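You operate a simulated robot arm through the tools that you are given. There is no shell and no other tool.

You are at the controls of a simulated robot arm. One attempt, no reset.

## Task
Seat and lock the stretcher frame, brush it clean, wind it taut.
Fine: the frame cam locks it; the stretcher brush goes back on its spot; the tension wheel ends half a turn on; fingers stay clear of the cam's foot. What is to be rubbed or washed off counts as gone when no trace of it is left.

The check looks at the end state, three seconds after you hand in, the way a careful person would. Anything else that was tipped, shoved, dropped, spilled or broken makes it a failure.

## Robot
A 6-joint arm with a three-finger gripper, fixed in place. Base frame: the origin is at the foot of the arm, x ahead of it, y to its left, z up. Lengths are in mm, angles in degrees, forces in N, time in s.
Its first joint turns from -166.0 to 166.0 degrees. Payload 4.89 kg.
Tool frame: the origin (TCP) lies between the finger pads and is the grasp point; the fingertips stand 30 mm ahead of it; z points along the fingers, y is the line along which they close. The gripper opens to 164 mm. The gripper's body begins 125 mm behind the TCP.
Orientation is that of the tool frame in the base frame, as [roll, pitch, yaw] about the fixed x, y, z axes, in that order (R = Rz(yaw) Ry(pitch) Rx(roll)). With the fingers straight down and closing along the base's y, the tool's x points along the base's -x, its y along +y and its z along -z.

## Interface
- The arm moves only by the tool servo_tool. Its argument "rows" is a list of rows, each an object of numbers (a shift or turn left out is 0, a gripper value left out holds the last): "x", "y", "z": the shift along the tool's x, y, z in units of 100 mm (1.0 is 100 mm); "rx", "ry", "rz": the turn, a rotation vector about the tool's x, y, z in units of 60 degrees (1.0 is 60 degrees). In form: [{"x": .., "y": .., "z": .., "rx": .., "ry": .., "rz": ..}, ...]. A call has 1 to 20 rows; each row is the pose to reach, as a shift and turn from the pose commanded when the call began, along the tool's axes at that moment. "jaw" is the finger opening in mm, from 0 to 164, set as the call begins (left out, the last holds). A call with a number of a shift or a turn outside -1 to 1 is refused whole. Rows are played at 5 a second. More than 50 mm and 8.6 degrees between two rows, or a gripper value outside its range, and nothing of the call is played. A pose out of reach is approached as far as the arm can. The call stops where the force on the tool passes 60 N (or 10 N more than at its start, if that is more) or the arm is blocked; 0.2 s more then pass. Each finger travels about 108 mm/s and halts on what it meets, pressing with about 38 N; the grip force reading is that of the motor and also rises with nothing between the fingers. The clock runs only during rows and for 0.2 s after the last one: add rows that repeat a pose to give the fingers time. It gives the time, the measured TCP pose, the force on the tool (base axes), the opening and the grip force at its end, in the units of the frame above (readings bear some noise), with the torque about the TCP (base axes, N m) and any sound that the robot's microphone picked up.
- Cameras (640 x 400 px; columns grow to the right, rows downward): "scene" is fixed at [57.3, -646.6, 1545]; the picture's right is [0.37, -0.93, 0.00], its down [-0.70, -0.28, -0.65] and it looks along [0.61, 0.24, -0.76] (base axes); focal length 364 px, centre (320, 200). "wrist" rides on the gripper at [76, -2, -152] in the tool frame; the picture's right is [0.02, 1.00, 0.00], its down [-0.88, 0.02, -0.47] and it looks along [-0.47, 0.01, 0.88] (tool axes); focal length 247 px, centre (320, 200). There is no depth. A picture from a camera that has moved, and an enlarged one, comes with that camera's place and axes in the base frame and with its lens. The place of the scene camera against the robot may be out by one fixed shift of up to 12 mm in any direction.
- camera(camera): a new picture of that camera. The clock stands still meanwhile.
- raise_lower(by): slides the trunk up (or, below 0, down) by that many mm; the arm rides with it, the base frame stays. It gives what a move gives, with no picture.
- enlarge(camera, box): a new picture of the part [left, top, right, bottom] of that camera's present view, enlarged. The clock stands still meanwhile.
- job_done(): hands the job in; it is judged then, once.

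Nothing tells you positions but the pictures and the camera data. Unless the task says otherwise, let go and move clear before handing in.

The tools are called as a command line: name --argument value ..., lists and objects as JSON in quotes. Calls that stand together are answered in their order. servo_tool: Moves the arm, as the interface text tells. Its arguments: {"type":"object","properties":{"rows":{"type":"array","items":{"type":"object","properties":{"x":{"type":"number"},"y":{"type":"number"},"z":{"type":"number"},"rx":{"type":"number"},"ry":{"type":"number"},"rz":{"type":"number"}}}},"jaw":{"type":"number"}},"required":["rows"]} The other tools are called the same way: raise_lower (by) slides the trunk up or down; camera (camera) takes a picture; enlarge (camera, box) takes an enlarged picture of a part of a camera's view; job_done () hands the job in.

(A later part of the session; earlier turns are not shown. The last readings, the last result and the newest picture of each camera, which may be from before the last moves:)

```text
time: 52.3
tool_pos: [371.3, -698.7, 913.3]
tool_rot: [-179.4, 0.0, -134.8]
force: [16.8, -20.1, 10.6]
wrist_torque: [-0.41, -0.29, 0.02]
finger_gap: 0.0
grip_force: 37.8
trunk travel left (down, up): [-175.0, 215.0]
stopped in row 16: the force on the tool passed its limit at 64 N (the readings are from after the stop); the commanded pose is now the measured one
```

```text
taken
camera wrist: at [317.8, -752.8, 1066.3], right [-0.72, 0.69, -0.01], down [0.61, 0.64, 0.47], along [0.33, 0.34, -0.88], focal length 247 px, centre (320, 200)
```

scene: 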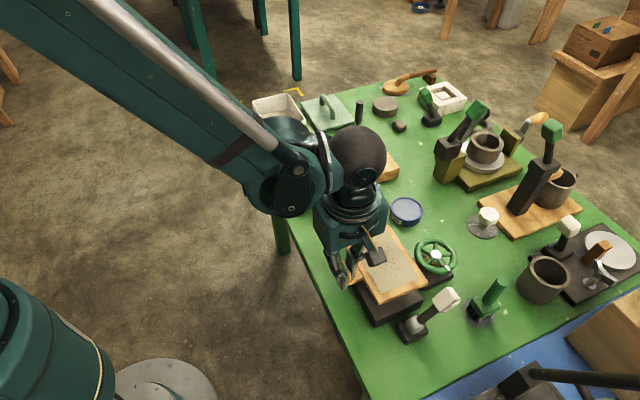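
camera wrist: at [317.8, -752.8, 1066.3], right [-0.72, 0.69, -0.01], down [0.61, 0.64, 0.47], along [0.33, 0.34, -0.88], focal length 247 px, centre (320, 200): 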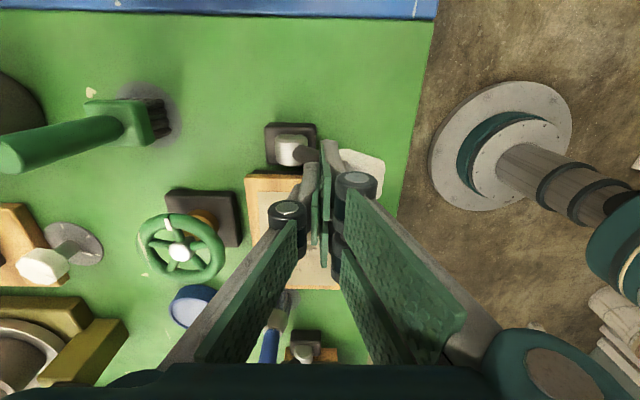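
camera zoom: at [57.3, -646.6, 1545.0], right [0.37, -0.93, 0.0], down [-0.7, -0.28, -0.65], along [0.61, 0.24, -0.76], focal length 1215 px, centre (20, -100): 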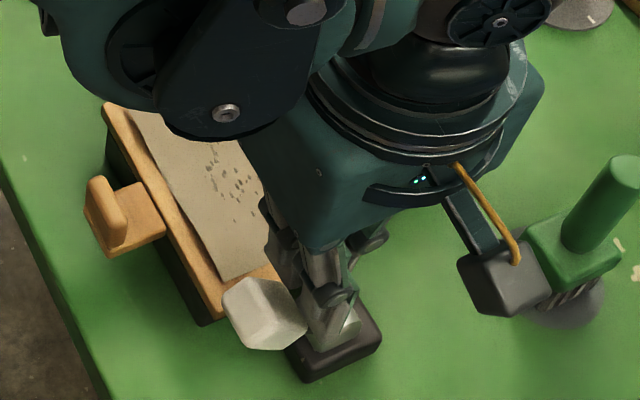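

servo_tool --rows '[{"y": -0.05}, {"y": -0.1, "z": -0.1}, {"y": -0.2, "z": -0.4}, {"y": -0.3, "z": -0.8}, {"y": -0.3, "z": -1.0}]'

servo_tool --rows '[{"y": -0.3}, {"y": -0.6}, {"y": -0.9}]'

camera --camera "wrist"

enlarge --camera "scene" --box '[320, 220, 480, 350]'

```text
time: 53.5
tool_pos: [390.0, -718.6, 1016.2]
tool_rot: [-179.7, 0.0, -134.9]
force: [-0.4, 0.2, -1.1]
wrist_torque: [0.1, 0.04, 0.02]
finger_gap: 0.1
grip_force: 38.1
trunk travel left (down, up): [-175.0, 215.0]
```

```text
time: 54.3
tool_pos: [452.5, -782.8, 1015.5]
tool_rot: [-179.6, 0.0, -134.9]
force: [0.2, 0.5, 0.5]
wrist_torque: [-0.08, -0.09, 0.04]
finger_gap: 0.1
grip_force: 37.8
trunk travel left (down, up): [-175.0, 215.0]
```

```text
taken
camera wrist: at [399.7, -837.2, 1167.7], right [-0.72, 0.69, -0.01], down [0.61, 0.64, 0.47], along [0.33, 0.34, -0.88], focal length 247 px, centre (320, 200)
```

wrist: 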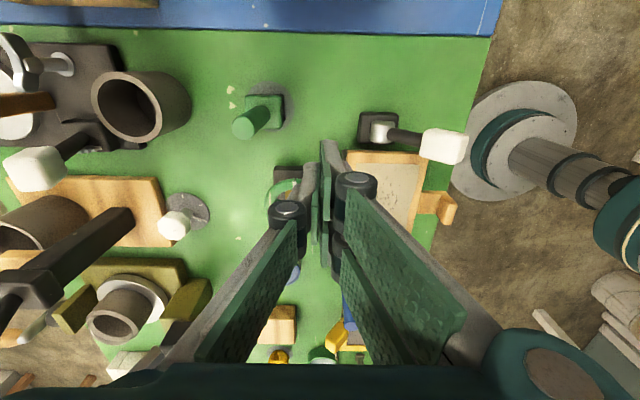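

```text
3.08 times, centred on (400, 285) of scene
camera zoom: at [57.3, -646.6, 1545.0], right [0.37, -0.93, 0.0], down [-0.7, -0.28, -0.65], along [0.61, 0.24, -0.76], focal length 1121 px, centre (74, -62)
```

zoom: 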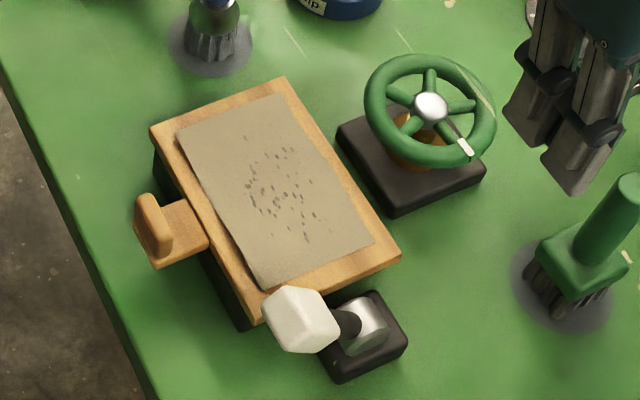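

enlarge --camera "wrist" --box '[330, 90, 490, 190]'

enlarge --camera "scene" --box '[380, 270, 450, 330]'

```text
4.00 times, centred on (410, 140) of wrist
camera zoom: at [399.7, -837.2, 1167.7], right [-0.72, 0.69, -0.01], down [0.61, 0.64, 0.47], along [0.33, 0.34, -0.88], focal length 988 px, centre (-40, 440)
```

zoom: 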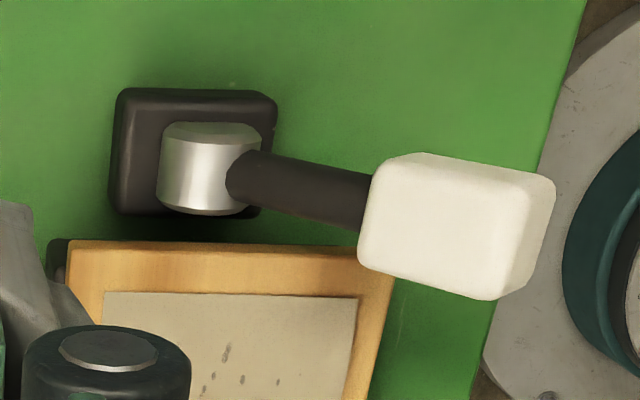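

```text
6.67 times, centred on (415, 300) of scene
camera zoom: at [57.3, -646.6, 1545.0], right [0.37, -0.93, 0.0], down [-0.7, -0.28, -0.65], along [0.61, 0.24, -0.76], focal length 2429 px, centre (-313, -467)
```

zoom: 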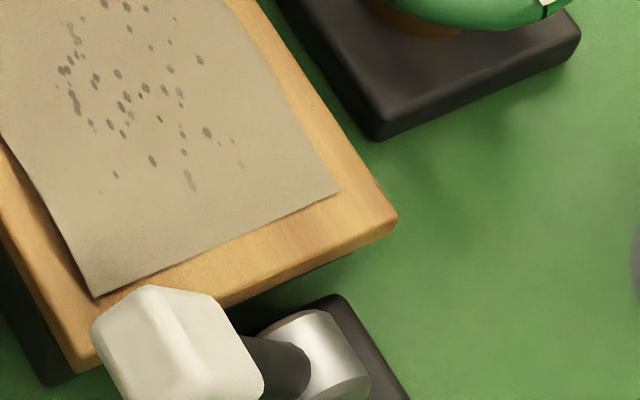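

The lever has swung about 80° over the top and stopped hard on the robot side, which should be its locked end. I'll confirm it's at the stop with a second, gentle push along its direction of swing.

servo_tool --rows '[{"y": 0.3}, {"y": 0.6}, {"y": 0.9}, {"y": 0.94, "z": 0.3}, {"y": 0.94, "z": 0.6}, {"y": 0.94, "z": 0.6}]'

servo_tool --rows '[{"y": 0.03, "z": 0.02}, {"y": 0.06, "z": 0.045}, {"y": 0.09, "z": 0.07}, {"y": 0.12, "z": 0.09}, {"y": 0.12, "z": 0.09}]'

enlarge --camera "scene" --box '[340, 230, 480, 350]'

```text
time: 55.7
tool_pos: [387.1, -715.4, 956.7]
tool_rot: [-179.6, 0.0, -134.9]
force: [1.3, -0.3, -1.2]
wrist_torque: [0.05, 0.03, -0.01]
finger_gap: 0.2
grip_force: 37.4
trunk travel left (down, up): [-175.0, 215.0]
```

```text
time: 56.9
tool_pos: [378.1, -706.5, 945.7]
tool_rot: [-179.6, 0.1, -134.9]
force: [0.2, 0.4, 0.7]
wrist_torque: [0.03, 0.02, -0.05]
finger_gap: 0.0
grip_force: 37.6
trunk travel left (down, up): [-175.0, 215.0]
```

```text
3.33 times, centred on (410, 290) of scene
camera zoom: at [57.3, -646.6, 1545.0], right [0.37, -0.93, 0.0], down [-0.7, -0.28, -0.65], along [0.61, 0.24, -0.76], focal length 1215 px, centre (20, -100)
```

zoom: 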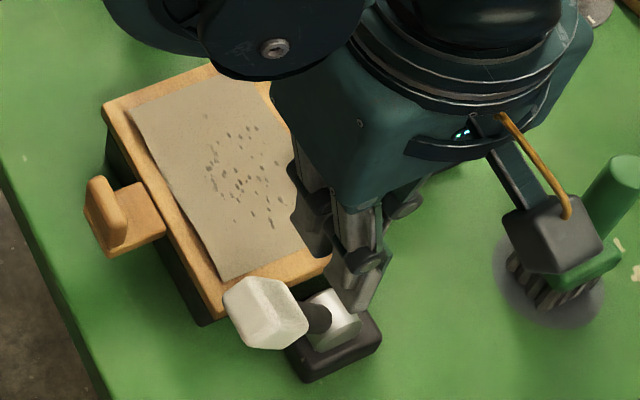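

servo_tool --rows '[{"y": 0.02, "z": 0.015}, {"y": 0.04, "z": 0.03}, {"y": 0.06, "z": 0.045}, {"y": 0.08, "z": 0.06}, {"y": 0.08, "z": 0.06}]'

servo_tool --rows '[{"y": 0.015, "z": 0.01}, {"y": 0.03, "z": 0.02}, {"y": 0.045, "z": 0.03}, {"y": 0.06, "z": 0.045}, {"y": 0.06, "z": 0.045}]'

enlarge --camera "scene" --box '[340, 230, 480, 350]'

```text
time: 58.1
tool_pos: [374.2, -700.1, 939.7]
tool_rot: [-179.5, -0.1, -134.9]
force: [-0.3, -0.3, 0.4]
wrist_torque: [0.0, 0.0, -0.01]
finger_gap: 0.0
grip_force: 38.4
trunk travel left (down, up): [-175.0, 215.0]
```

```text
time: 59.3
tool_pos: [369.5, -695.6, 935.1]
tool_rot: [-179.7, 0.0, -135.0]
force: [0.9, 0.4, -0.3]
wrist_torque: [0.0, -0.01, -0.06]
finger_gap: 0.0
grip_force: 38.1
trunk travel left (down, up): [-175.0, 215.0]
```

```text
3.33 times, centred on (410, 290) of scene
camera zoom: at [57.3, -646.6, 1545.0], right [0.37, -0.93, 0.0], down [-0.7, -0.28, -0.65], along [0.61, 0.24, -0.76], focal length 1215 px, centre (20, -100)
```

zoom: 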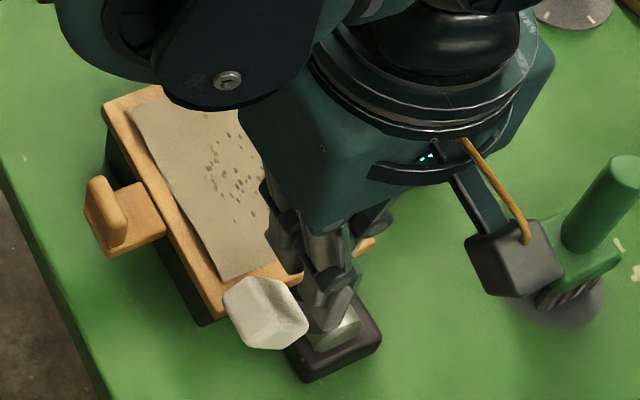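

servo_tool --rows '[{"y": 0.012, "z": 0.01}, {"y": 0.024, "z": 0.02}, {"y": 0.036, "z": 0.03}, {"y": 0.048, "z": 0.04}, {"y": 0.048, "z": 0.04}]'

servo_tool --rows '[{"y": 0.008, "z": 0.006}, {"y": 0.016, "z": 0.012}, {"y": 0.024, "z": 0.018}, {"y": 0.032, "z": 0.024}, {"y": 0.04, "z": 0.03}, {"y": 0.04, "z": 0.03}]'

enlarge --camera "scene" --box '[340, 230, 480, 350]'

```text
time: 60.5
tool_pos: [366.4, -693.4, 930.9]
tool_rot: [-179.6, 0.0, -135.0]
force: [-0.1, -1.1, 0.6]
wrist_torque: [0.03, -0.01, 0.01]
finger_gap: 0.4
grip_force: 37.7
trunk travel left (down, up): [-175.0, 215.0]
```

```text
time: 61.9
tool_pos: [364.1, -690.2, 928.4]
tool_rot: [-179.6, 0.0, -135.0]
force: [1.5, -1.1, 2.8]
wrist_torque: [-0.03, -0.02, 0.02]
finger_gap: 0.3
grip_force: 38.0
trunk travel left (down, up): [-175.0, 215.0]
```

```text
3.33 times, centred on (410, 290) of scene
camera zoom: at [57.3, -646.6, 1545.0], right [0.37, -0.93, 0.0], down [-0.7, -0.28, -0.65], along [0.61, 0.24, -0.76], focal length 1215 px, centre (20, -100)
```

zoom: 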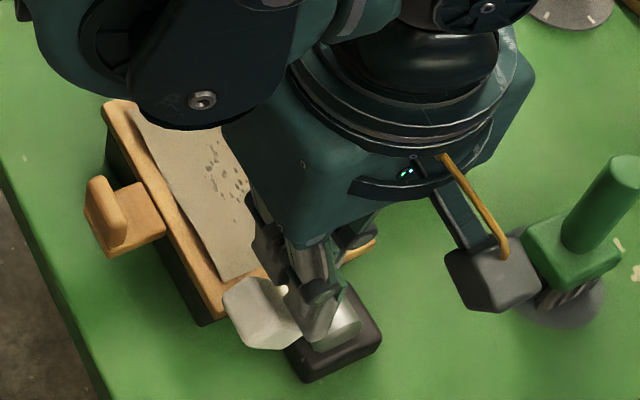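

servo_tool --rows '[{"y": 0.008, "z": 0.006}, {"y": 0.016, "z": 0.012}, {"y": 0.024, "z": 0.018}, {"y": 0.032, "z": 0.024}, {"y": 0.032, "z": 0.024}]'

servo_tool --rows '[{"y": 0.008, "z": 0.006}, {"y": 0.016, "z": 0.012}, {"y": 0.024, "z": 0.018}, {"y": 0.032, "z": 0.024}, {"y": 0.032, "z": 0.024}]'

enlarge --camera "scene" --box '[340, 230, 480, 350]'

```text
time: 63.1
tool_pos: [362.7, -689.3, 927.7]
tool_rot: [-179.5, 0.0, -134.9]
force: [10.9, -10.3, 36.8]
wrist_torque: [-0.1, -0.02, 0.05]
finger_gap: 0.0
grip_force: 37.8
trunk travel left (down, up): [-175.0, 215.0]
stopped in row 5: the force on the tool passed its limit at 61 N (the readings are from after the stop); the commanded pose is now the measured one
```

```text
time: 63.6
tool_pos: [363.4, -690.7, 927.4]
tool_rot: [-179.2, -0.1, -134.9]
force: [10.7, -9.1, 38.4]
wrist_torque: [-0.02, -0.01, 0.0]
finger_gap: 0.0
grip_force: 38.2
trunk travel left (down, up): [-175.0, 215.0]
stopped in row 2: the force on the tool passed its limit at 62 N (the readings are from after the stop); the commanded pose is now the measured one
```

```text
3.33 times, centred on (410, 290) of scene
camera zoom: at [57.3, -646.6, 1545.0], right [0.37, -0.93, 0.0], down [-0.7, -0.28, -0.65], along [0.61, 0.24, -0.76], focal length 1215 px, centre (20, -100)
```

zoom: 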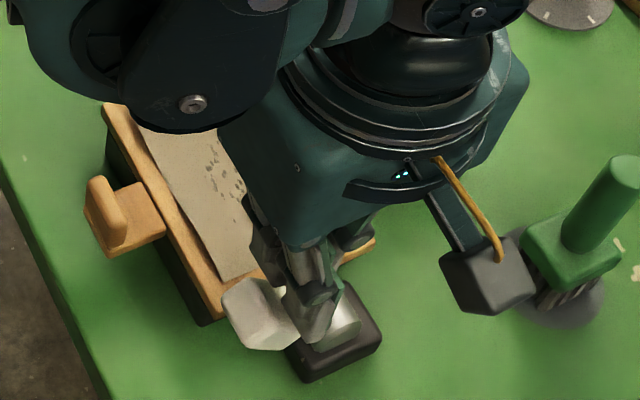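

Confirmed: the lever is at a hard stop on the locked side. I'll back away, level the tool and go over to the green brush.

servo_tool --rows '[{"y": -0.05, "z": -0.05}, {"y": -0.15, "z": -0.2, "rx": -0.01}, {"y": -0.25, "z": -0.5, "rx": -0.0133}, {"y": -0.3, "z": -0.9, "rx": -0.0133}, {"y": -0.4, "z": -1.0, "rx": -0.0133}]'

servo_tool --jaw 70 --rows '[{"y": -0.25, "x": 0.03}, {"y": -0.5, "x": 0.06}, {"y": -0.75, "x": 0.1}, {"y": -0.98, "x": 0.15}]'

servo_tool --rows '[{"y": -0.2, "x": 0.05}, {"y": -0.4, "x": 0.08}, {"y": -0.6, "x": 0.1}]'

camera --camera "wrist"

enlarge --camera "scene" --box '[320, 200, 520, 350]'

```text
time: 64.8
tool_pos: [389.3, -716.7, 1027.5]
tool_rot: [179.8, 0.0, -134.9]
force: [0.5, -0.4, -0.2]
wrist_torque: [-0.01, -0.04, -0.02]
finger_gap: 0.0
grip_force: 38.1
trunk travel left (down, up): [-175.0, 215.0]
```

```text
time: 65.8
tool_pos: [449.5, -795.4, 1026.9]
tool_rot: [179.8, 0.0, -134.9]
force: [0.0, 1.0, 1.1]
wrist_torque: [-0.11, -0.05, -0.01]
finger_gap: 70.0
grip_force: 0.0
trunk travel left (down, up): [-175.0, 215.0]
```

```text
time: 66.6
tool_pos: [483.4, -846.2, 1025.6]
tool_rot: [179.7, 0.0, -134.8]
force: [-1.6, 0.1, 0.6]
wrist_torque: [-0.08, -0.09, 0.02]
finger_gap: 70.1
grip_force: 0.1
trunk travel left (down, up): [-175.0, 215.0]
```

```text
taken
camera wrist: at [431.6, -903.1, 1178.4], right [-0.72, 0.69, 0.0], down [0.61, 0.64, 0.47], along [0.32, 0.34, -0.88], focal length 247 px, centre (320, 200)
```

wrist: 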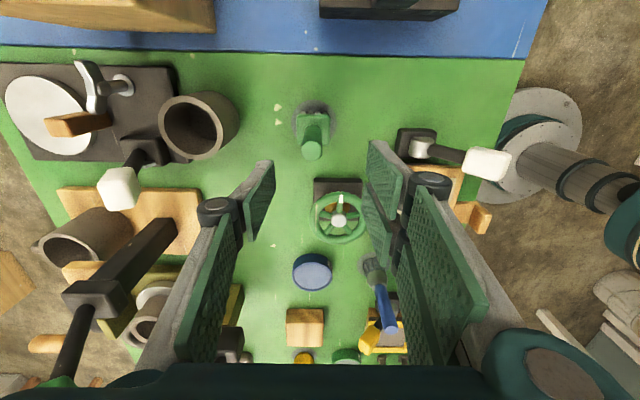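

```text
2.67 times, centred on (420, 275) of scene
camera zoom: at [57.3, -646.6, 1545.0], right [0.37, -0.93, 0.0], down [-0.7, -0.28, -0.65], along [0.61, 0.24, -0.76], focal length 972 px, centre (53, 0)
```

zoom: 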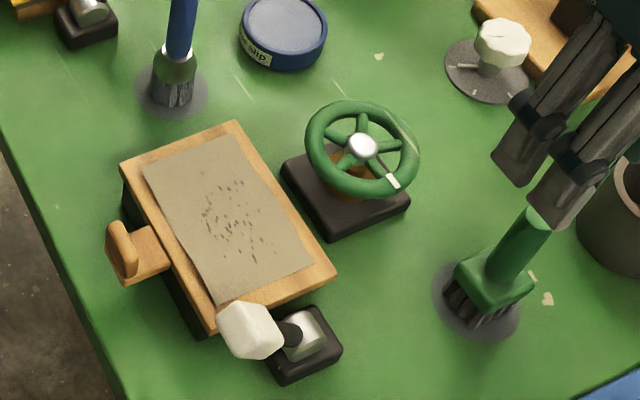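

enlarge --camera "wrist" --box '[260, 90, 380, 180]'

```text
4.44 times, centred on (320, 135) of wrist
camera zoom: at [431.6, -903.1, 1178.4], right [-0.72, 0.69, 0.0], down [0.61, 0.64, 0.47], along [0.32, 0.34, -0.88], focal length 1098 px, centre (320, 489)
```

zoom: 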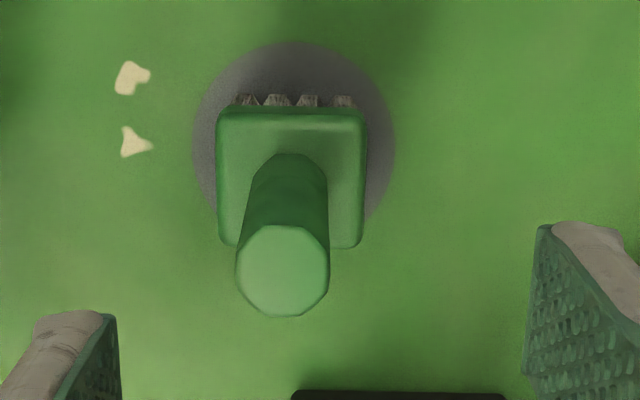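

The brush stands at about (490, -854), with its handle top at z 921. I'll align over it and come down around the handle.

servo_tool --jaw 60 --rows '[{"x": 0.012, "y": -0.1}, {"x": 0.012, "y": -0.1, "z": 0.3}, {"x": 0.012, "y": -0.1, "z": 0.6}, {"x": 0.012, "y": -0.1, "z": 0.9}, {"x": 0.012, "y": -0.1, "z": 1.0}]'

camera --camera "wrist"

enlarge --camera "scene" --box '[430, 210, 550, 350]'

```text
time: 67.8
tool_pos: [491.7, -855.3, 924.8]
tool_rot: [179.8, 0.0, -134.9]
force: [0.1, -0.8, -0.3]
wrist_torque: [-0.02, -0.04, 0.01]
finger_gap: 60.2
grip_force: 0.0
trunk travel left (down, up): [-175.0, 215.0]
```

```text
taken
camera wrist: at [438.6, -911.0, 1076.5], right [-0.72, 0.69, 0.0], down [0.61, 0.64, 0.47], along [0.32, 0.34, -0.88], focal length 247 px, centre (320, 200)
```

wrist: 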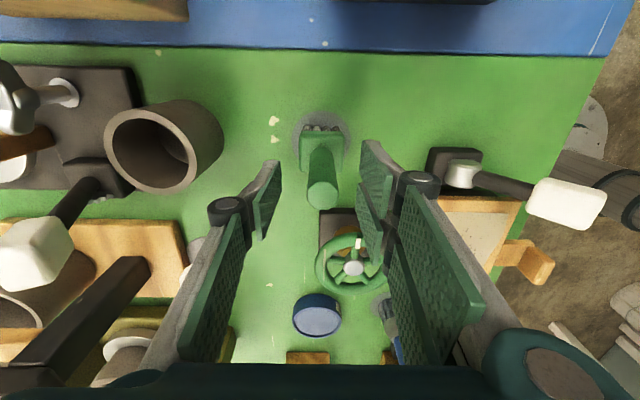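

```text
2.86 times, centred on (490, 280) of scene
camera zoom: at [57.3, -646.6, 1545.0], right [0.37, -0.93, 0.0], down [-0.7, -0.28, -0.65], along [0.61, 0.24, -0.76], focal length 1041 px, centre (-166, -29)
```

zoom: 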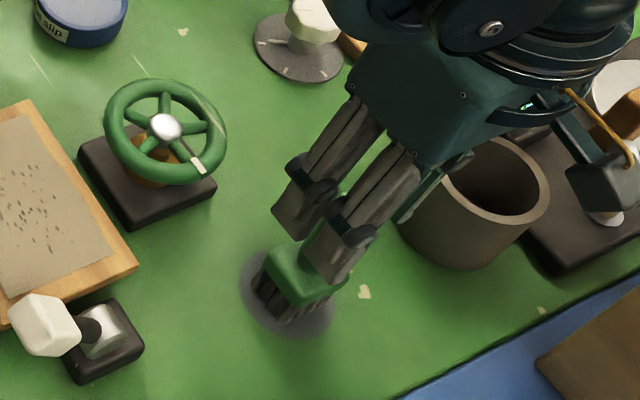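

servo_tool --rows '[{"z": 0.15}, {"z": 0.3}, {"z": 0.37}, {"z": 0.37}]'

servo_tool --jaw 5 --rows '[{"z": 0}, {"z": 0}, {"z": 0}, {"z": 0}, {"z": 0}]'

camera --camera "wrist"

enlarge --camera "scene" --box '[440, 240, 540, 340]'

```text
time: 68.8
tool_pos: [490.7, -854.3, 888.9]
tool_rot: [179.7, 0.0, -134.9]
force: [0.3, 0.7, 0.9]
wrist_torque: [0.03, 0.04, 0.0]
finger_gap: 59.8
grip_force: 0.0
trunk travel left (down, up): [-175.0, 215.0]
```

```text
time: 70.0
tool_pos: [490.0, -852.8, 887.3]
tool_rot: [179.8, 0.0, -134.9]
force: [-1.1, 0.3, 0.1]
wrist_torque: [0.05, 0.0, 0.02]
finger_gap: 22.5
grip_force: 38.5
trunk travel left (down, up): [-175.0, 215.0]
```

```text
taken
camera wrist: at [438.5, -909.3, 1040.4], right [-0.72, 0.69, 0.0], down [0.61, 0.64, 0.47], along [0.32, 0.34, -0.88], focal length 247 px, centre (320, 200)
```

wrist: 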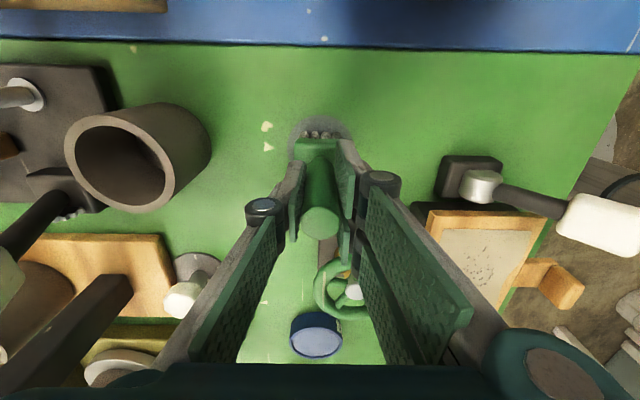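

```text
4.00 times, centred on (490, 290) of scene
camera zoom: at [57.3, -646.6, 1545.0], right [0.37, -0.93, 0.0], down [-0.7, -0.28, -0.65], along [0.61, 0.24, -0.76], focal length 1458 px, centre (-360, -160)
```

zoom: 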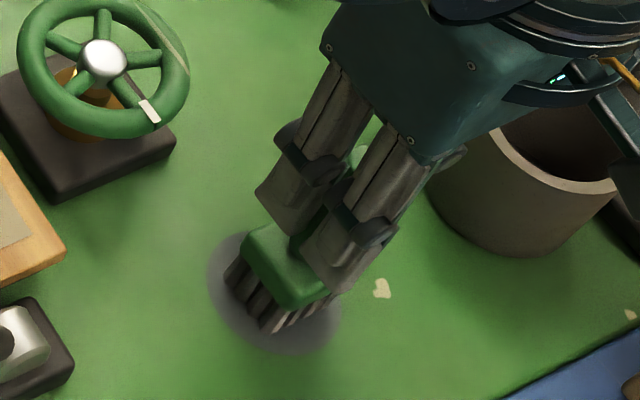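

I have the brush, gripped at 22.5 mm (pick pose about 490, -853.5, 888). I'll lift it clear and carry it over to the middle of the canvas.

servo_tool --rows '[{"z": -0.1}, {"z": -0.3}, {"z": -0.6}, {"z": -0.9}, {"z": -1.0}]'

servo_tool --rows '[{"z": -0.2}, {"x": -0.15, "y": 0.2, "z": -0.25}, {"x": -0.3, "y": 0.4, "z": -0.25}, {"x": -0.5, "y": 0.65, "z": -0.25}, {"x": -0.66, "y": 0.85, "z": -0.25}]'

servo_tool --rows '[{"x": -0.15, "y": 0.2}, {"x": -0.3, "y": 0.4}, {"x": -0.5, "y": 0.65}, {"x": -0.66, "y": 0.85}, {"x": -0.66, "y": 0.85}]'

camera --camera "wrist"

enlarge --camera "scene" --box '[320, 180, 520, 350]'

```text
time: 71.2
tool_pos: [490.6, -855.2, 988.5]
tool_rot: [179.8, -0.1, -134.9]
force: [-0.3, -0.6, -1.8]
wrist_torque: [0.02, 0.02, 0.0]
finger_gap: 22.3
grip_force: 38.2
trunk travel left (down, up): [-175.0, 215.0]
```

```text
time: 72.4
tool_pos: [476.4, -748.0, 1014.9]
tool_rot: [179.8, 0.0, -134.9]
force: [0.2, -0.4, -2.1]
wrist_torque: [0.1, -0.03, -0.02]
finger_gap: 22.5
grip_force: 38.8
trunk travel left (down, up): [-175.0, 215.0]
```

```text
time: 73.6
tool_pos: [464.6, -639.7, 1015.3]
tool_rot: [179.9, 0.0, -134.9]
force: [0.0, 0.6, -0.9]
wrist_torque: [-0.06, -0.04, -0.01]
finger_gap: 22.5
grip_force: 38.1
trunk travel left (down, up): [-175.0, 215.0]
```

```text
taken
camera wrist: at [411.4, -696.3, 1167.6], right [-0.72, 0.69, 0.0], down [0.61, 0.64, 0.47], along [0.32, 0.34, -0.88], focal length 247 px, centre (320, 200)
```

wrist: 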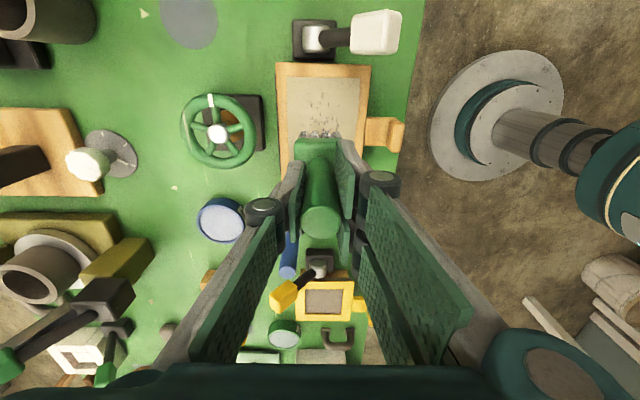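

```text
2.35 times, centred on (420, 265) of scene
camera zoom: at [57.3, -646.6, 1545.0], right [0.37, -0.93, 0.0], down [-0.7, -0.28, -0.65], along [0.61, 0.24, -0.76], focal length 857 px, centre (85, 47)
```

zoom: 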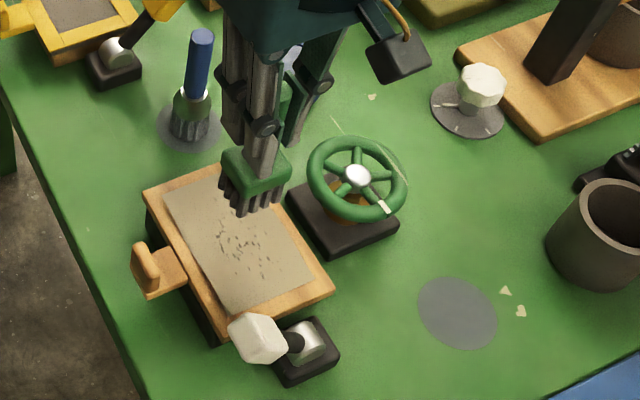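

servo_tool --rows '[{"z": 0.2}, {"z": 0.4}, {"z": 0.6}, {"z": 0.72}, {"z": 0.72}]'

servo_tool --rows '[{"z": 0.02}, {"z": 0.04}, {"z": 0.06}, {"z": 0.08}, {"z": 0.1}, {"z": 0.1}]'

enlarge --camera "scene" --box '[340, 200, 460, 330]'

```text
time: 74.8
tool_pos: [466.1, -639.4, 943.1]
tool_rot: [179.9, 0.0, -134.9]
force: [-0.8, -0.1, -1.5]
wrist_torque: [-0.01, 0.01, 0.01]
finger_gap: 22.4
grip_force: 38.1
trunk travel left (down, up): [-175.0, 215.0]
```

```text
time: 76.2
tool_pos: [463.3, -640.0, 932.5]
tool_rot: [179.8, 0.1, -134.9]
force: [10.6, 2.9, 31.5]
wrist_torque: [0.2, -0.31, 0.0]
finger_gap: 22.3
grip_force: 38.2
trunk travel left (down, up): [-175.0, 215.0]
```

```text
3.08 times, centred on (400, 265) of scene
camera zoom: at [57.3, -646.6, 1545.0], right [0.37, -0.93, 0.0], down [-0.7, -0.28, -0.65], along [0.61, 0.24, -0.76], focal length 1121 px, centre (74, 0)
```

zoom: 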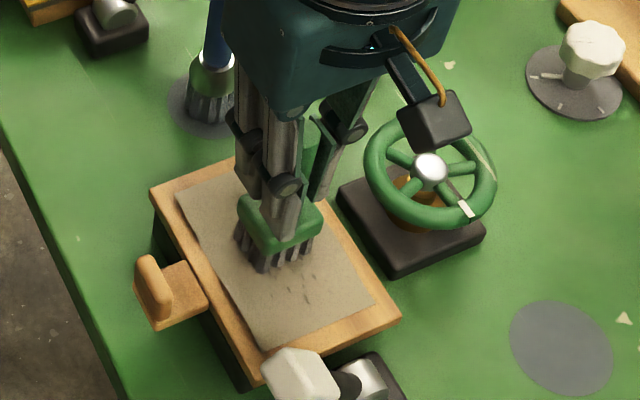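

Contact with the canvas is near TCP z 934. I'll ease off to a light pressure and begin sweeping, first along the middle line.

servo_tool --rows '[{"z": -0.02}, {"x": -0.1, "z": -0.02}, {"x": -0.2, "z": -0.02}, {"x": -0.3, "z": -0.02}, {"x": -0.42, "z": -0.02}, {"x": -0.3, "z": -0.02}, {"x": -0.2, "z": -0.02}, {"x": -0.1, "z": -0.02}, {"x": 0.0, "z": -0.02}, {"x": 0.1, "z": -0.02}, {"x": 0.2, "z": -0.02}, {"x": 0.3, "z": -0.02}, {"x": 0.4, "z": -0.02}, {"x": 0.46, "z": -0.02}]'

camera --camera "wrist"

enlarge --camera "scene" --box '[340, 200, 460, 330]'

```text
time: 79.2
tool_pos: [431.4, -674.3, 934.4]
tool_rot: [179.8, 0.0, -134.9]
force: [-0.5, -0.3, -0.8]
wrist_torque: [0.0, 0.02, 0.01]
finger_gap: 22.6
grip_force: 38.2
trunk travel left (down, up): [-175.0, 215.0]
```

```text
taken
camera wrist: at [378.5, -729.4, 1086.0], right [-0.72, 0.69, 0.0], down [0.61, 0.64, 0.47], along [0.32, 0.34, -0.88], focal length 247 px, centre (320, 200)
```

wrist: 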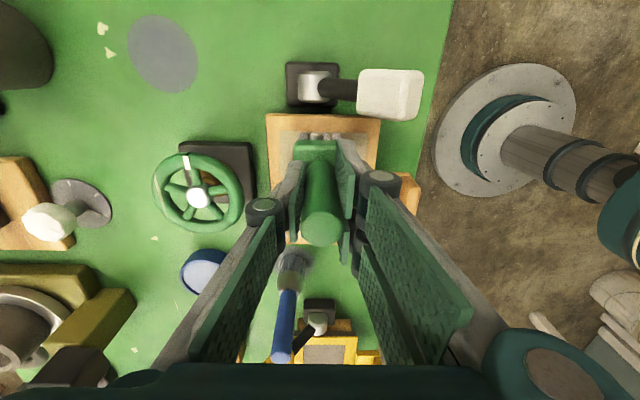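

```text
3.08 times, centred on (400, 265) of scene
camera zoom: at [57.3, -646.6, 1545.0], right [0.37, -0.93, 0.0], down [-0.7, -0.28, -0.65], along [0.61, 0.24, -0.76], focal length 1121 px, centre (74, 0)
```

zoom: 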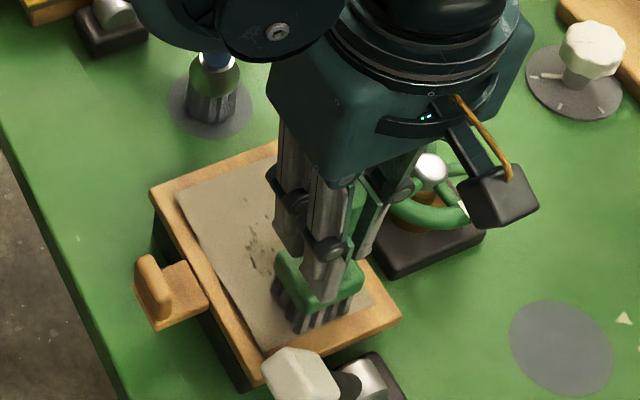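

servo_tool --rows '[{"z": 0.012}, {"x": -0.1, "z": 0.012}, {"x": -0.2, "z": 0.012}, {"x": -0.3, "z": 0.012}, {"x": -0.4, "z": 0.012}, {"x": -0.5, "z": 0.012}, {"x": -0.6, "z": 0.012}, {"x": -0.7, "z": 0.012}, {"x": -0.8, "z": 0.012}, {"x": -0.9, "z": 0.012}, {"x": -0.9, "y": 0.1, "z": 0.012}, {"x": -0.9, "y": 0.2, "z": 0.012}, {"x": -0.8, "y": 0.2, "z": 0.012}, {"x": -0.7, "y": 0.2, "z": 0.012}, {"x": -0.6, "y": 0.2, "z": 0.012}, {"x": -0.5, "y": 0.2, "z": 0.012}, {"x": -0.4, "y": 0.2, "z": 0.012}, {"x": -0.3, "y": 0.2, "z": 0.012}, {"x": -0.2, "y": 0.2, "z": 0.012}, {"x": -0.1, "y": 0.2, "z": 0.012}]'

enlarge --camera "scene" --box '[340, 200, 460, 330]'

```text
time: 83.4
tool_pos: [427.0, -651.4, 933.3]
tool_rot: [179.7, -0.1, -135.0]
force: [2.7, 2.0, 10.6]
wrist_torque: [0.24, -0.08, 0.01]
finger_gap: 22.2
grip_force: 37.8
trunk travel left (down, up): [-175.0, 215.0]
```

```text
3.08 times, centred on (400, 265) of scene
camera zoom: at [57.3, -646.6, 1545.0], right [0.37, -0.93, 0.0], down [-0.7, -0.28, -0.65], along [0.61, 0.24, -0.76], focal length 1121 px, centre (74, 0)
```

zoom: 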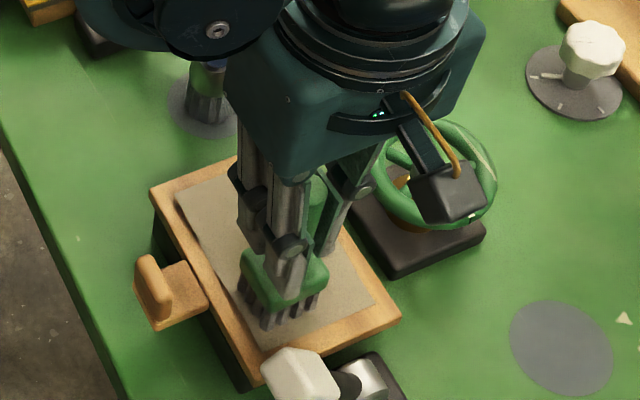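

servo_tool --rows '[{"x": 0.1}, {"x": 0.1, "y": -0.1}, {"x": 0.1, "y": -0.2}, {"x": 0.1, "y": -0.3}, {"x": 0.1, "y": -0.4}, {"x": 0.0, "y": -0.42}, {"x": -0.1, "y": -0.42}, {"x": -0.2, "y": -0.42}, {"x": -0.3, "y": -0.42}, {"x": -0.4, "y": -0.42}, {"x": -0.5, "y": -0.42}, {"x": -0.6, "y": -0.42}, {"x": -0.7, "y": -0.42}, {"x": -0.8, "y": -0.42}, {"x": -0.8, "y": -0.32}, {"x": -0.7, "y": -0.32}, {"x": -0.6, "y": -0.32}, {"x": -0.5, "y": -0.32}, {"x": -0.4, "y": -0.32}, {"x": -0.3, "y": -0.32}]'

servo_tool --rows '[{"x": 0.1}, {"x": 0.2}, {"x": 0.3}, {"x": 0.4}, {"x": 0.4, "y": 0.1}, {"x": 0.4, "y": 0.2}, {"x": 0.3, "y": 0.24}, {"x": 0.2, "y": 0.24}, {"x": 0.1, "y": 0.24}, {"x": 0.0, "y": 0.24}, {"x": -0.1, "y": 0.24}, {"x": -0.2, "y": 0.24}, {"x": -0.3, "y": 0.24}, {"x": -0.4, "y": 0.24}, {"x": -0.5, "y": 0.24}, {"x": -0.5, "y": 0.24, "z": -0.2}, {"x": -0.5, "y": 0.24, "z": -0.5}, {"x": -0.5, "y": 0.24, "z": -0.8}]'

enlarge --camera "scene" --box '[340, 200, 460, 330]'

```text
time: 87.6
tool_pos: [469.9, -653.2, 933.7]
tool_rot: [179.8, 0.0, -134.9]
force: [2.2, 1.6, 9.6]
wrist_torque: [0.14, -0.12, -0.03]
finger_gap: 22.1
grip_force: 37.8
trunk travel left (down, up): [-175.0, 215.0]
```

```text
time: 91.4
tool_pos: [486.9, -602.4, 1013.3]
tool_rot: [179.6, 0.1, -134.9]
force: [-0.6, -0.7, -1.7]
wrist_torque: [0.08, 0.1, 0.01]
finger_gap: 22.2
grip_force: 38.3
trunk travel left (down, up): [-175.0, 215.0]
```

```text
3.08 times, centred on (400, 265) of scene
camera zoom: at [57.3, -646.6, 1545.0], right [0.37, -0.93, 0.0], down [-0.7, -0.28, -0.65], along [0.61, 0.24, -0.76], focal length 1121 px, centre (74, 0)
```

zoom: 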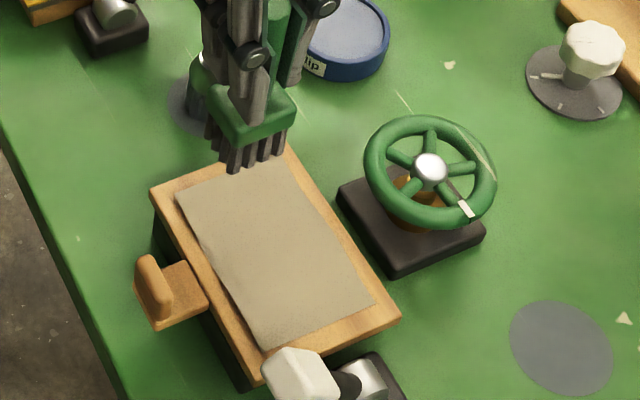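

The canvas looks clean. I'll zoom in closely to check for any leftover trace.

enlarge --camera "scene" --box '[365, 250, 425, 315]'

enlarge --camera "wrist" --box '[230, 0, 410, 170]'

```text
6.15 times, centred on (395, 282) of scene
camera zoom: at [57.3, -646.6, 1545.0], right [0.37, -0.93, 0.0], down [-0.7, -0.28, -0.65], along [0.61, 0.24, -0.76], focal length 2242 px, centre (-142, -308)
```

zoom: 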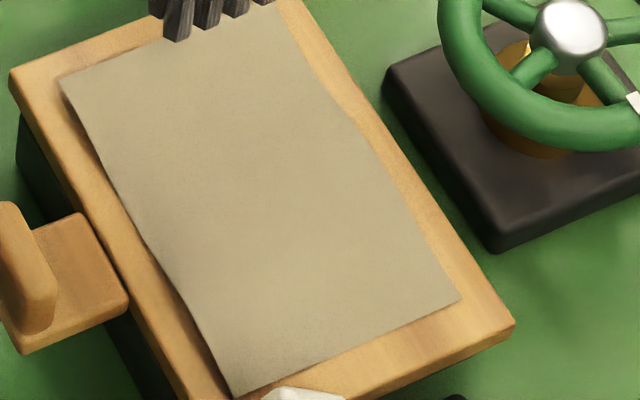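

```text
2.35 times, centred on (320, 85) of wrist
camera zoom: at [433.7, -658.1, 1164.6], right [-0.72, 0.69, 0.0], down [0.61, 0.64, 0.47], along [0.32, 0.34, -0.88], focal length 581 px, centre (320, 471)
```

zoom: 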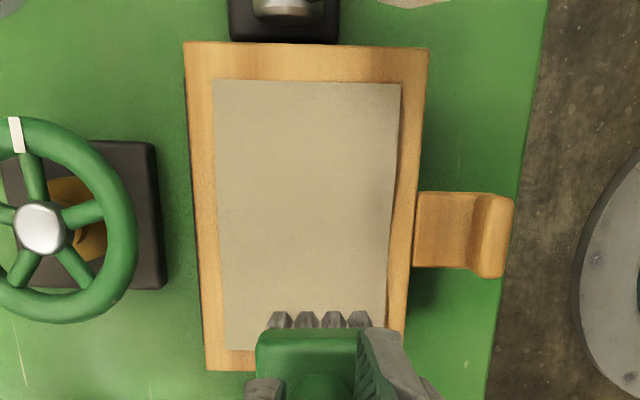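

enlarge --camera "wrist" --box '[285, 20, 355, 75]'

enlarge --camera "wrist" --box '[285, 70, 355, 125]'

enlarge --camera "scene" --box '[370, 255, 405, 285]'

enlarge --camera "scene" --box '[380, 275, 415, 305]'

```text
7.27 times, centred on (320, 48) of wrist
camera zoom: at [433.7, -658.1, 1164.6], right [-0.72, 0.69, 0.0], down [0.61, 0.64, 0.47], along [0.32, 0.34, -0.88], focal length 1796 px, centre (320, 1309)
```

zoom: 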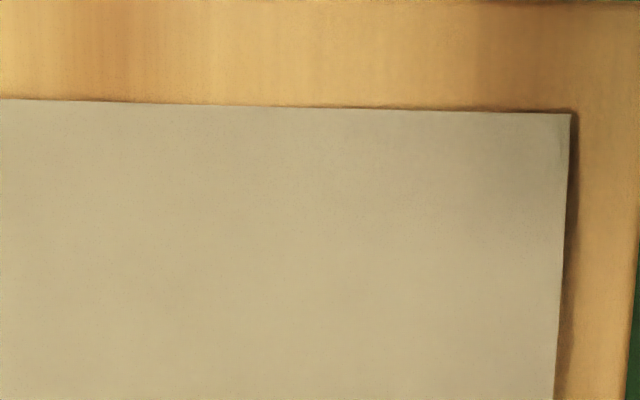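

```text
7.27 times, centred on (320, 98) of wrist
camera zoom: at [433.7, -658.1, 1164.6], right [-0.72, 0.69, 0.0], down [0.61, 0.64, 0.47], along [0.32, 0.34, -0.88], focal length 1796 px, centre (320, 946)
```

zoom: 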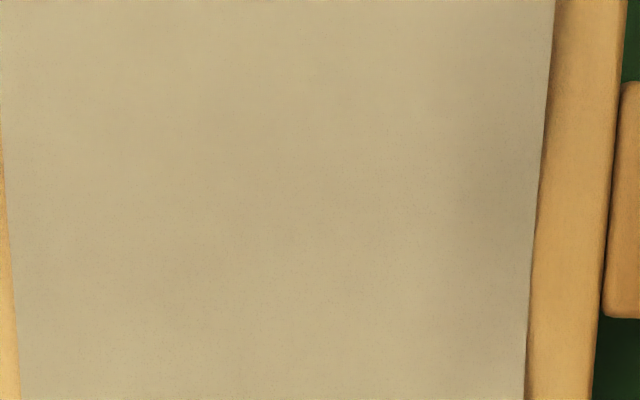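

```text
13.33 times, centred on (388, 270) of scene
camera zoom: at [57.3, -646.6, 1545.0], right [0.37, -0.93, 0.0], down [-0.7, -0.28, -0.65], along [0.61, 0.24, -0.76], focal length 4859 px, centre (-580, -733)
```

zoom: 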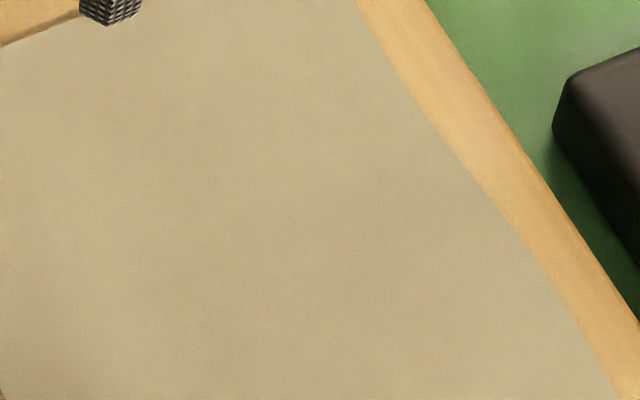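

```text
13.33 times, centred on (398, 290) of scene
camera zoom: at [57.3, -646.6, 1545.0], right [0.37, -0.93, 0.0], down [-0.7, -0.28, -0.65], along [0.61, 0.24, -0.76], focal length 4859 px, centre (-713, -1000)
```

zoom: 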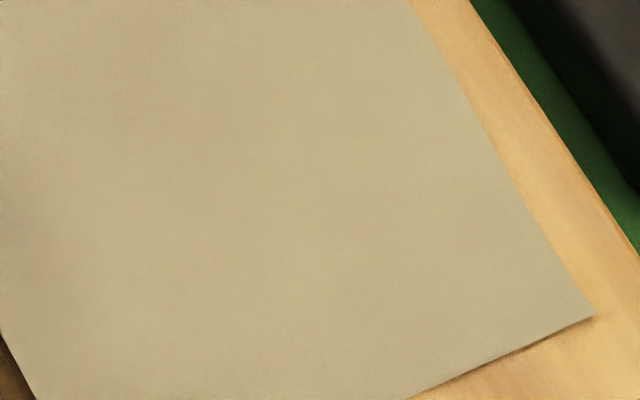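

The canvas looks spotless. For safety I'll do one more light double pass, then take the brush home.

servo_tool --rows '[{"z": 0.3}, {"z": 0.6}, {"z": 0.77}, {"z": 0.8}, {"x": 0.1, "y": -0.04, "z": 0.8}, {"x": 0.2, "y": -0.04, "z": 0.8}, {"x": 0.3, "y": -0.04, "z": 0.8}, {"x": 0.4, "y": -0.04, "z": 0.8}, {"x": 0.5, "y": -0.04, "z": 0.8}, {"x": 0.6, "y": -0.04, "z": 0.8}, {"x": 0.7, "y": -0.04, "z": 0.8}, {"x": 0.8, "y": -0.04, "z": 0.8}, {"x": 0.9, "y": -0.04, "z": 0.8}, {"x": 0.9, "y": -0.14, "z": 0.8}, {"x": 0.9, "y": -0.24, "z": 0.8}, {"x": 0.8, "y": -0.26, "z": 0.8}, {"x": 0.7, "y": -0.26, "z": 0.8}, {"x": 0.6, "y": -0.26, "z": 0.8}, {"x": 0.5, "y": -0.26, "z": 0.8}, {"x": 0.4, "y": -0.26, "z": 0.8}]'

servo_tool --rows '[{"x": -0.1}, {"x": -0.2}, {"x": -0.3}, {"x": -0.4}, {"x": -0.4, "z": -0.2}, {"x": -0.4, "z": -0.5}, {"x": -0.4, "z": -0.8}, {"x": -0.4, "z": -0.9}]'

enlarge --camera "scene" --box '[340, 200, 460, 330]'

```text
time: 95.6
tool_pos: [475.7, -647.4, 934.0]
tool_rot: [179.8, -0.1, -135.0]
force: [-0.4, -0.3, -1.5]
wrist_torque: [0.03, -0.04, -0.02]
finger_gap: 22.2
grip_force: 37.9
trunk travel left (down, up): [-175.0, 215.0]
```

```text
time: 97.4
tool_pos: [504.1, -619.9, 1022.6]
tool_rot: [179.8, 0.0, -134.8]
force: [0.4, -1.0, -2.0]
wrist_torque: [-0.02, 0.0, -0.01]
finger_gap: 22.2
grip_force: 37.6
trunk travel left (down, up): [-175.0, 215.0]
```

```text
3.08 times, centred on (400, 265) of scene
camera zoom: at [57.3, -646.6, 1545.0], right [0.37, -0.93, 0.0], down [-0.7, -0.28, -0.65], along [0.61, 0.24, -0.76], focal length 1121 px, centre (74, 0)
```

zoom: 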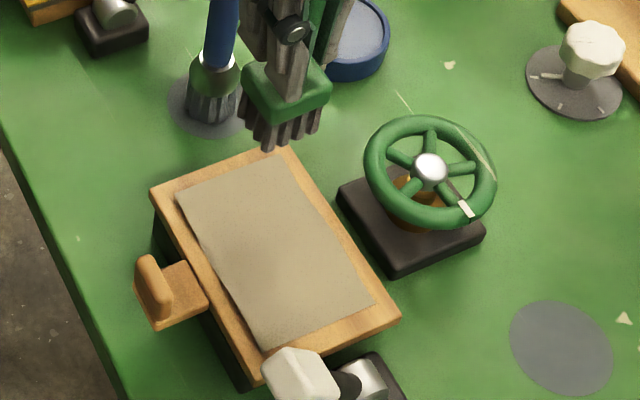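

Clean. I'll carry the brush back above its grey spot.

servo_tool --rows '[{"x": 0.22, "y": -0.2}, {"x": 0.44, "y": -0.4}, {"x": 0.66, "y": -0.6}, {"x": 0.88, "y": -0.78}]'

servo_tool --rows '[{"x": 0.22, "y": -0.2}, {"x": 0.44, "y": -0.4}, {"x": 0.66, "y": -0.6}, {"x": 0.88, "y": -0.78}, {"x": 0.88, "y": -0.78}]'

servo_tool --rows '[{"z": 0}, {"z": 0}]'

servo_tool --rows '[{"z": 0}]'

camera --camera "wrist"

enlarge --camera "scene" --box '[430, 210, 550, 350]'

```text
time: 98.4
tool_pos: [498.4, -737.8, 1022.7]
tool_rot: [179.8, 0.0, -134.9]
force: [-0.2, 0.3, -1.3]
wrist_torque: [-0.13, 0.01, -0.02]
finger_gap: 22.2
grip_force: 38.4
trunk travel left (down, up): [-175.0, 215.0]
```

```text
time: 99.6
tool_pos: [490.2, -853.6, 1021.2]
tool_rot: [179.7, 0.0, -134.9]
force: [-0.1, -0.5, -1.1]
wrist_torque: [0.03, 0.06, 0.01]
finger_gap: 22.3
grip_force: 37.8
trunk travel left (down, up): [-175.0, 215.0]
```

```text
time: 100.2
tool_pos: [490.7, -853.5, 1021.6]
tool_rot: [179.8, 0.1, -134.8]
force: [0.0, 0.0, -1.4]
wrist_torque: [0.01, -0.02, 0.02]
finger_gap: 22.3
grip_force: 37.5
trunk travel left (down, up): [-175.0, 215.0]
```

```text
time: 100.6
tool_pos: [491.0, -853.4, 1022.4]
tool_rot: [179.8, 0.0, -134.9]
force: [0.1, -0.1, -0.9]
wrist_torque: [0.0, -0.01, -0.02]
finger_gap: 22.2
grip_force: 38.3
trunk travel left (down, up): [-175.0, 215.0]
```

```text
taken
camera wrist: at [438.0, -909.1, 1173.8], right [-0.72, 0.69, 0.0], down [0.61, 0.64, 0.47], along [0.32, 0.34, -0.88], focal length 247 px, centre (320, 200)
```

wrist: 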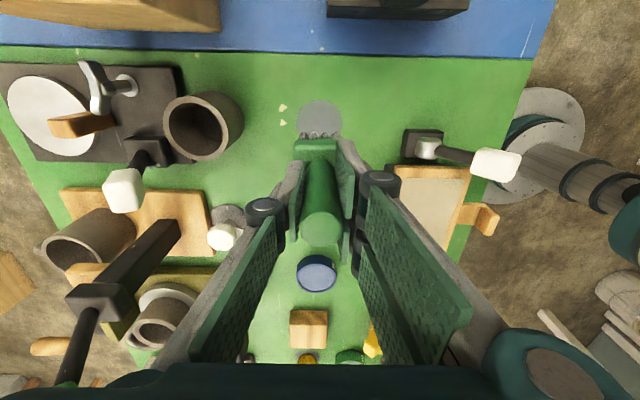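

```text
2.86 times, centred on (490, 280) of scene
camera zoom: at [57.3, -646.6, 1545.0], right [0.37, -0.93, 0.0], down [-0.7, -0.28, -0.65], along [0.61, 0.24, -0.76], focal length 1041 px, centre (-166, -29)
```

zoom: 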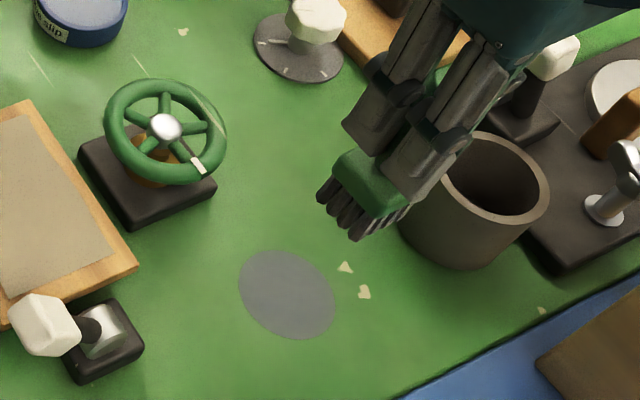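

servo_tool --rows '[{"z": 0.3}, {"z": 0.6}, {"z": 0.9}, {"z": 1.0}]'

servo_tool --rows '[{"z": 0.1}, {"z": 0.2}, {"z": 0.28}, {"z": 0.28}]'

servo_tool --rows '[{"z": 0.015}, {"z": 0.03}, {"z": 0.045}, {"z": 0.045}]'

enlarge --camera "scene" --box '[440, 240, 540, 340]'

```text
time: 101.6
tool_pos: [490.0, -854.1, 923.2]
tool_rot: [179.7, 0.0, -134.9]
force: [0.7, 0.2, -1.7]
wrist_torque: [0.0, 0.0, 0.0]
finger_gap: 22.1
grip_force: 38.3
trunk travel left (down, up): [-175.0, 215.0]
```

```text
time: 102.6
tool_pos: [492.0, -853.3, 894.2]
tool_rot: [179.9, 0.0, -134.9]
force: [0.6, -0.6, -1.7]
wrist_torque: [0.01, 0.02, 0.02]
finger_gap: 22.4
grip_force: 38.0
trunk travel left (down, up): [-175.0, 215.0]
```

```text
time: 103.6
tool_pos: [490.4, -853.5, 889.0]
tool_rot: [179.8, 0.0, -134.9]
force: [-0.3, -1.3, -1.9]
wrist_torque: [-0.01, 0.03, -0.03]
finger_gap: 22.2
grip_force: 37.9
trunk travel left (down, up): [-175.0, 215.0]
```

```text
4.00 times, centred on (490, 290) of scene
camera zoom: at [57.3, -646.6, 1545.0], right [0.37, -0.93, 0.0], down [-0.7, -0.28, -0.65], along [0.61, 0.24, -0.76], focal length 1458 px, centre (-360, -160)
```

zoom: 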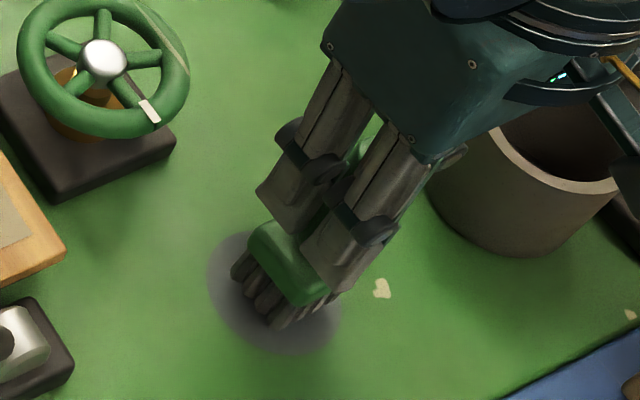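

servo_tool --rows '[{"z": 0.005}, {"z": 0.01}, {"z": 0.015}, {"z": 0.015}]'

servo_tool --rows '[{"z": 0.005}, {"z": 0.01}, {"z": 0.01}]'

```text
time: 104.6
tool_pos: [490.6, -852.4, 887.9]
tool_rot: [179.8, 0.0, -134.9]
force: [0.1, -1.4, -1.4]
wrist_torque: [0.01, -0.01, 0.03]
finger_gap: 22.4
grip_force: 37.3
trunk travel left (down, up): [-175.0, 215.0]
```

```text
time: 105.4
tool_pos: [491.2, -854.0, 887.8]
tool_rot: [179.7, 0.0, -134.8]
force: [-0.2, -1.2, -1.7]
wrist_torque: [0.02, 0.02, -0.01]
finger_gap: 22.4
grip_force: 37.7
trunk travel left (down, up): [-175.0, 215.0]
```

servo_tool --rows '[{"z": 0.005}, {"z": 0.01}, {"z": 0.01}]'

servo_tool --rows '[{"z": 0.005}, {"z": 0.01}, {"z": 0.01}]'

```text
time: 106.2
tool_pos: [490.3, -854.4, 885.3]
tool_rot: [179.8, 0.0, -134.9]
force: [-0.1, 0.1, -2.6]
wrist_torque: [-0.04, 0.0, 0.0]
finger_gap: 22.0
grip_force: 38.5
trunk travel left (down, up): [-175.0, 215.0]
```

```text
time: 107.0
tool_pos: [491.8, -852.9, 885.5]
tool_rot: [179.8, 0.0, -134.9]
force: [-0.1, -0.8, -0.8]
wrist_torque: [-0.03, 0.0, 0.0]
finger_gap: 22.1
grip_force: 38.4
trunk travel left (down, up): [-175.0, 215.0]
```

servo_tool --rows '[{"z": 0.005}, {"z": 0.01}, {"z": 0.01}]'

servo_tool --rows '[{"z": 0.005}, {"z": 0.01}, {"z": 0.01}]'

enlarge --camera "scene" --box '[460, 270, 510, 320]'

```text
time: 107.8
tool_pos: [490.9, -853.8, 884.2]
tool_rot: [179.8, 0.0, -134.8]
force: [0.6, -0.3, -0.8]
wrist_torque: [0.03, 0.0, 0.05]
finger_gap: 22.2
grip_force: 38.0
trunk travel left (down, up): [-175.0, 215.0]
```

```text
time: 108.6
tool_pos: [489.2, -855.3, 882.4]
tool_rot: [179.7, -0.1, -134.9]
force: [1.4, -0.5, -2.0]
wrist_torque: [0.02, 0.01, -0.04]
finger_gap: 22.3
grip_force: 38.3
trunk travel left (down, up): [-175.0, 215.0]
```

```text
8.00 times, centred on (485, 295) of scene
camera zoom: at [57.3, -646.6, 1545.0], right [0.37, -0.93, 0.0], down [-0.7, -0.28, -0.65], along [0.61, 0.24, -0.76], focal length 2915 px, centre (-1000, -560)
```

zoom: 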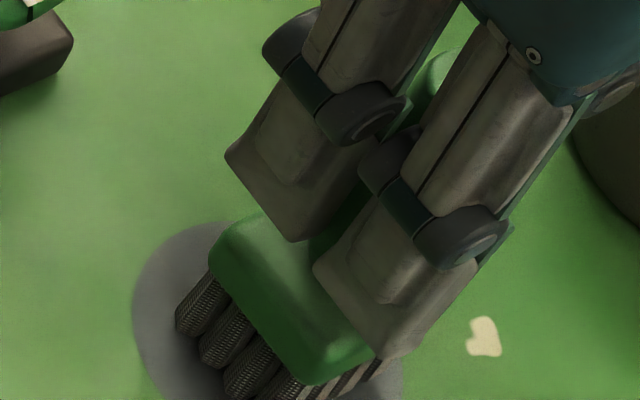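

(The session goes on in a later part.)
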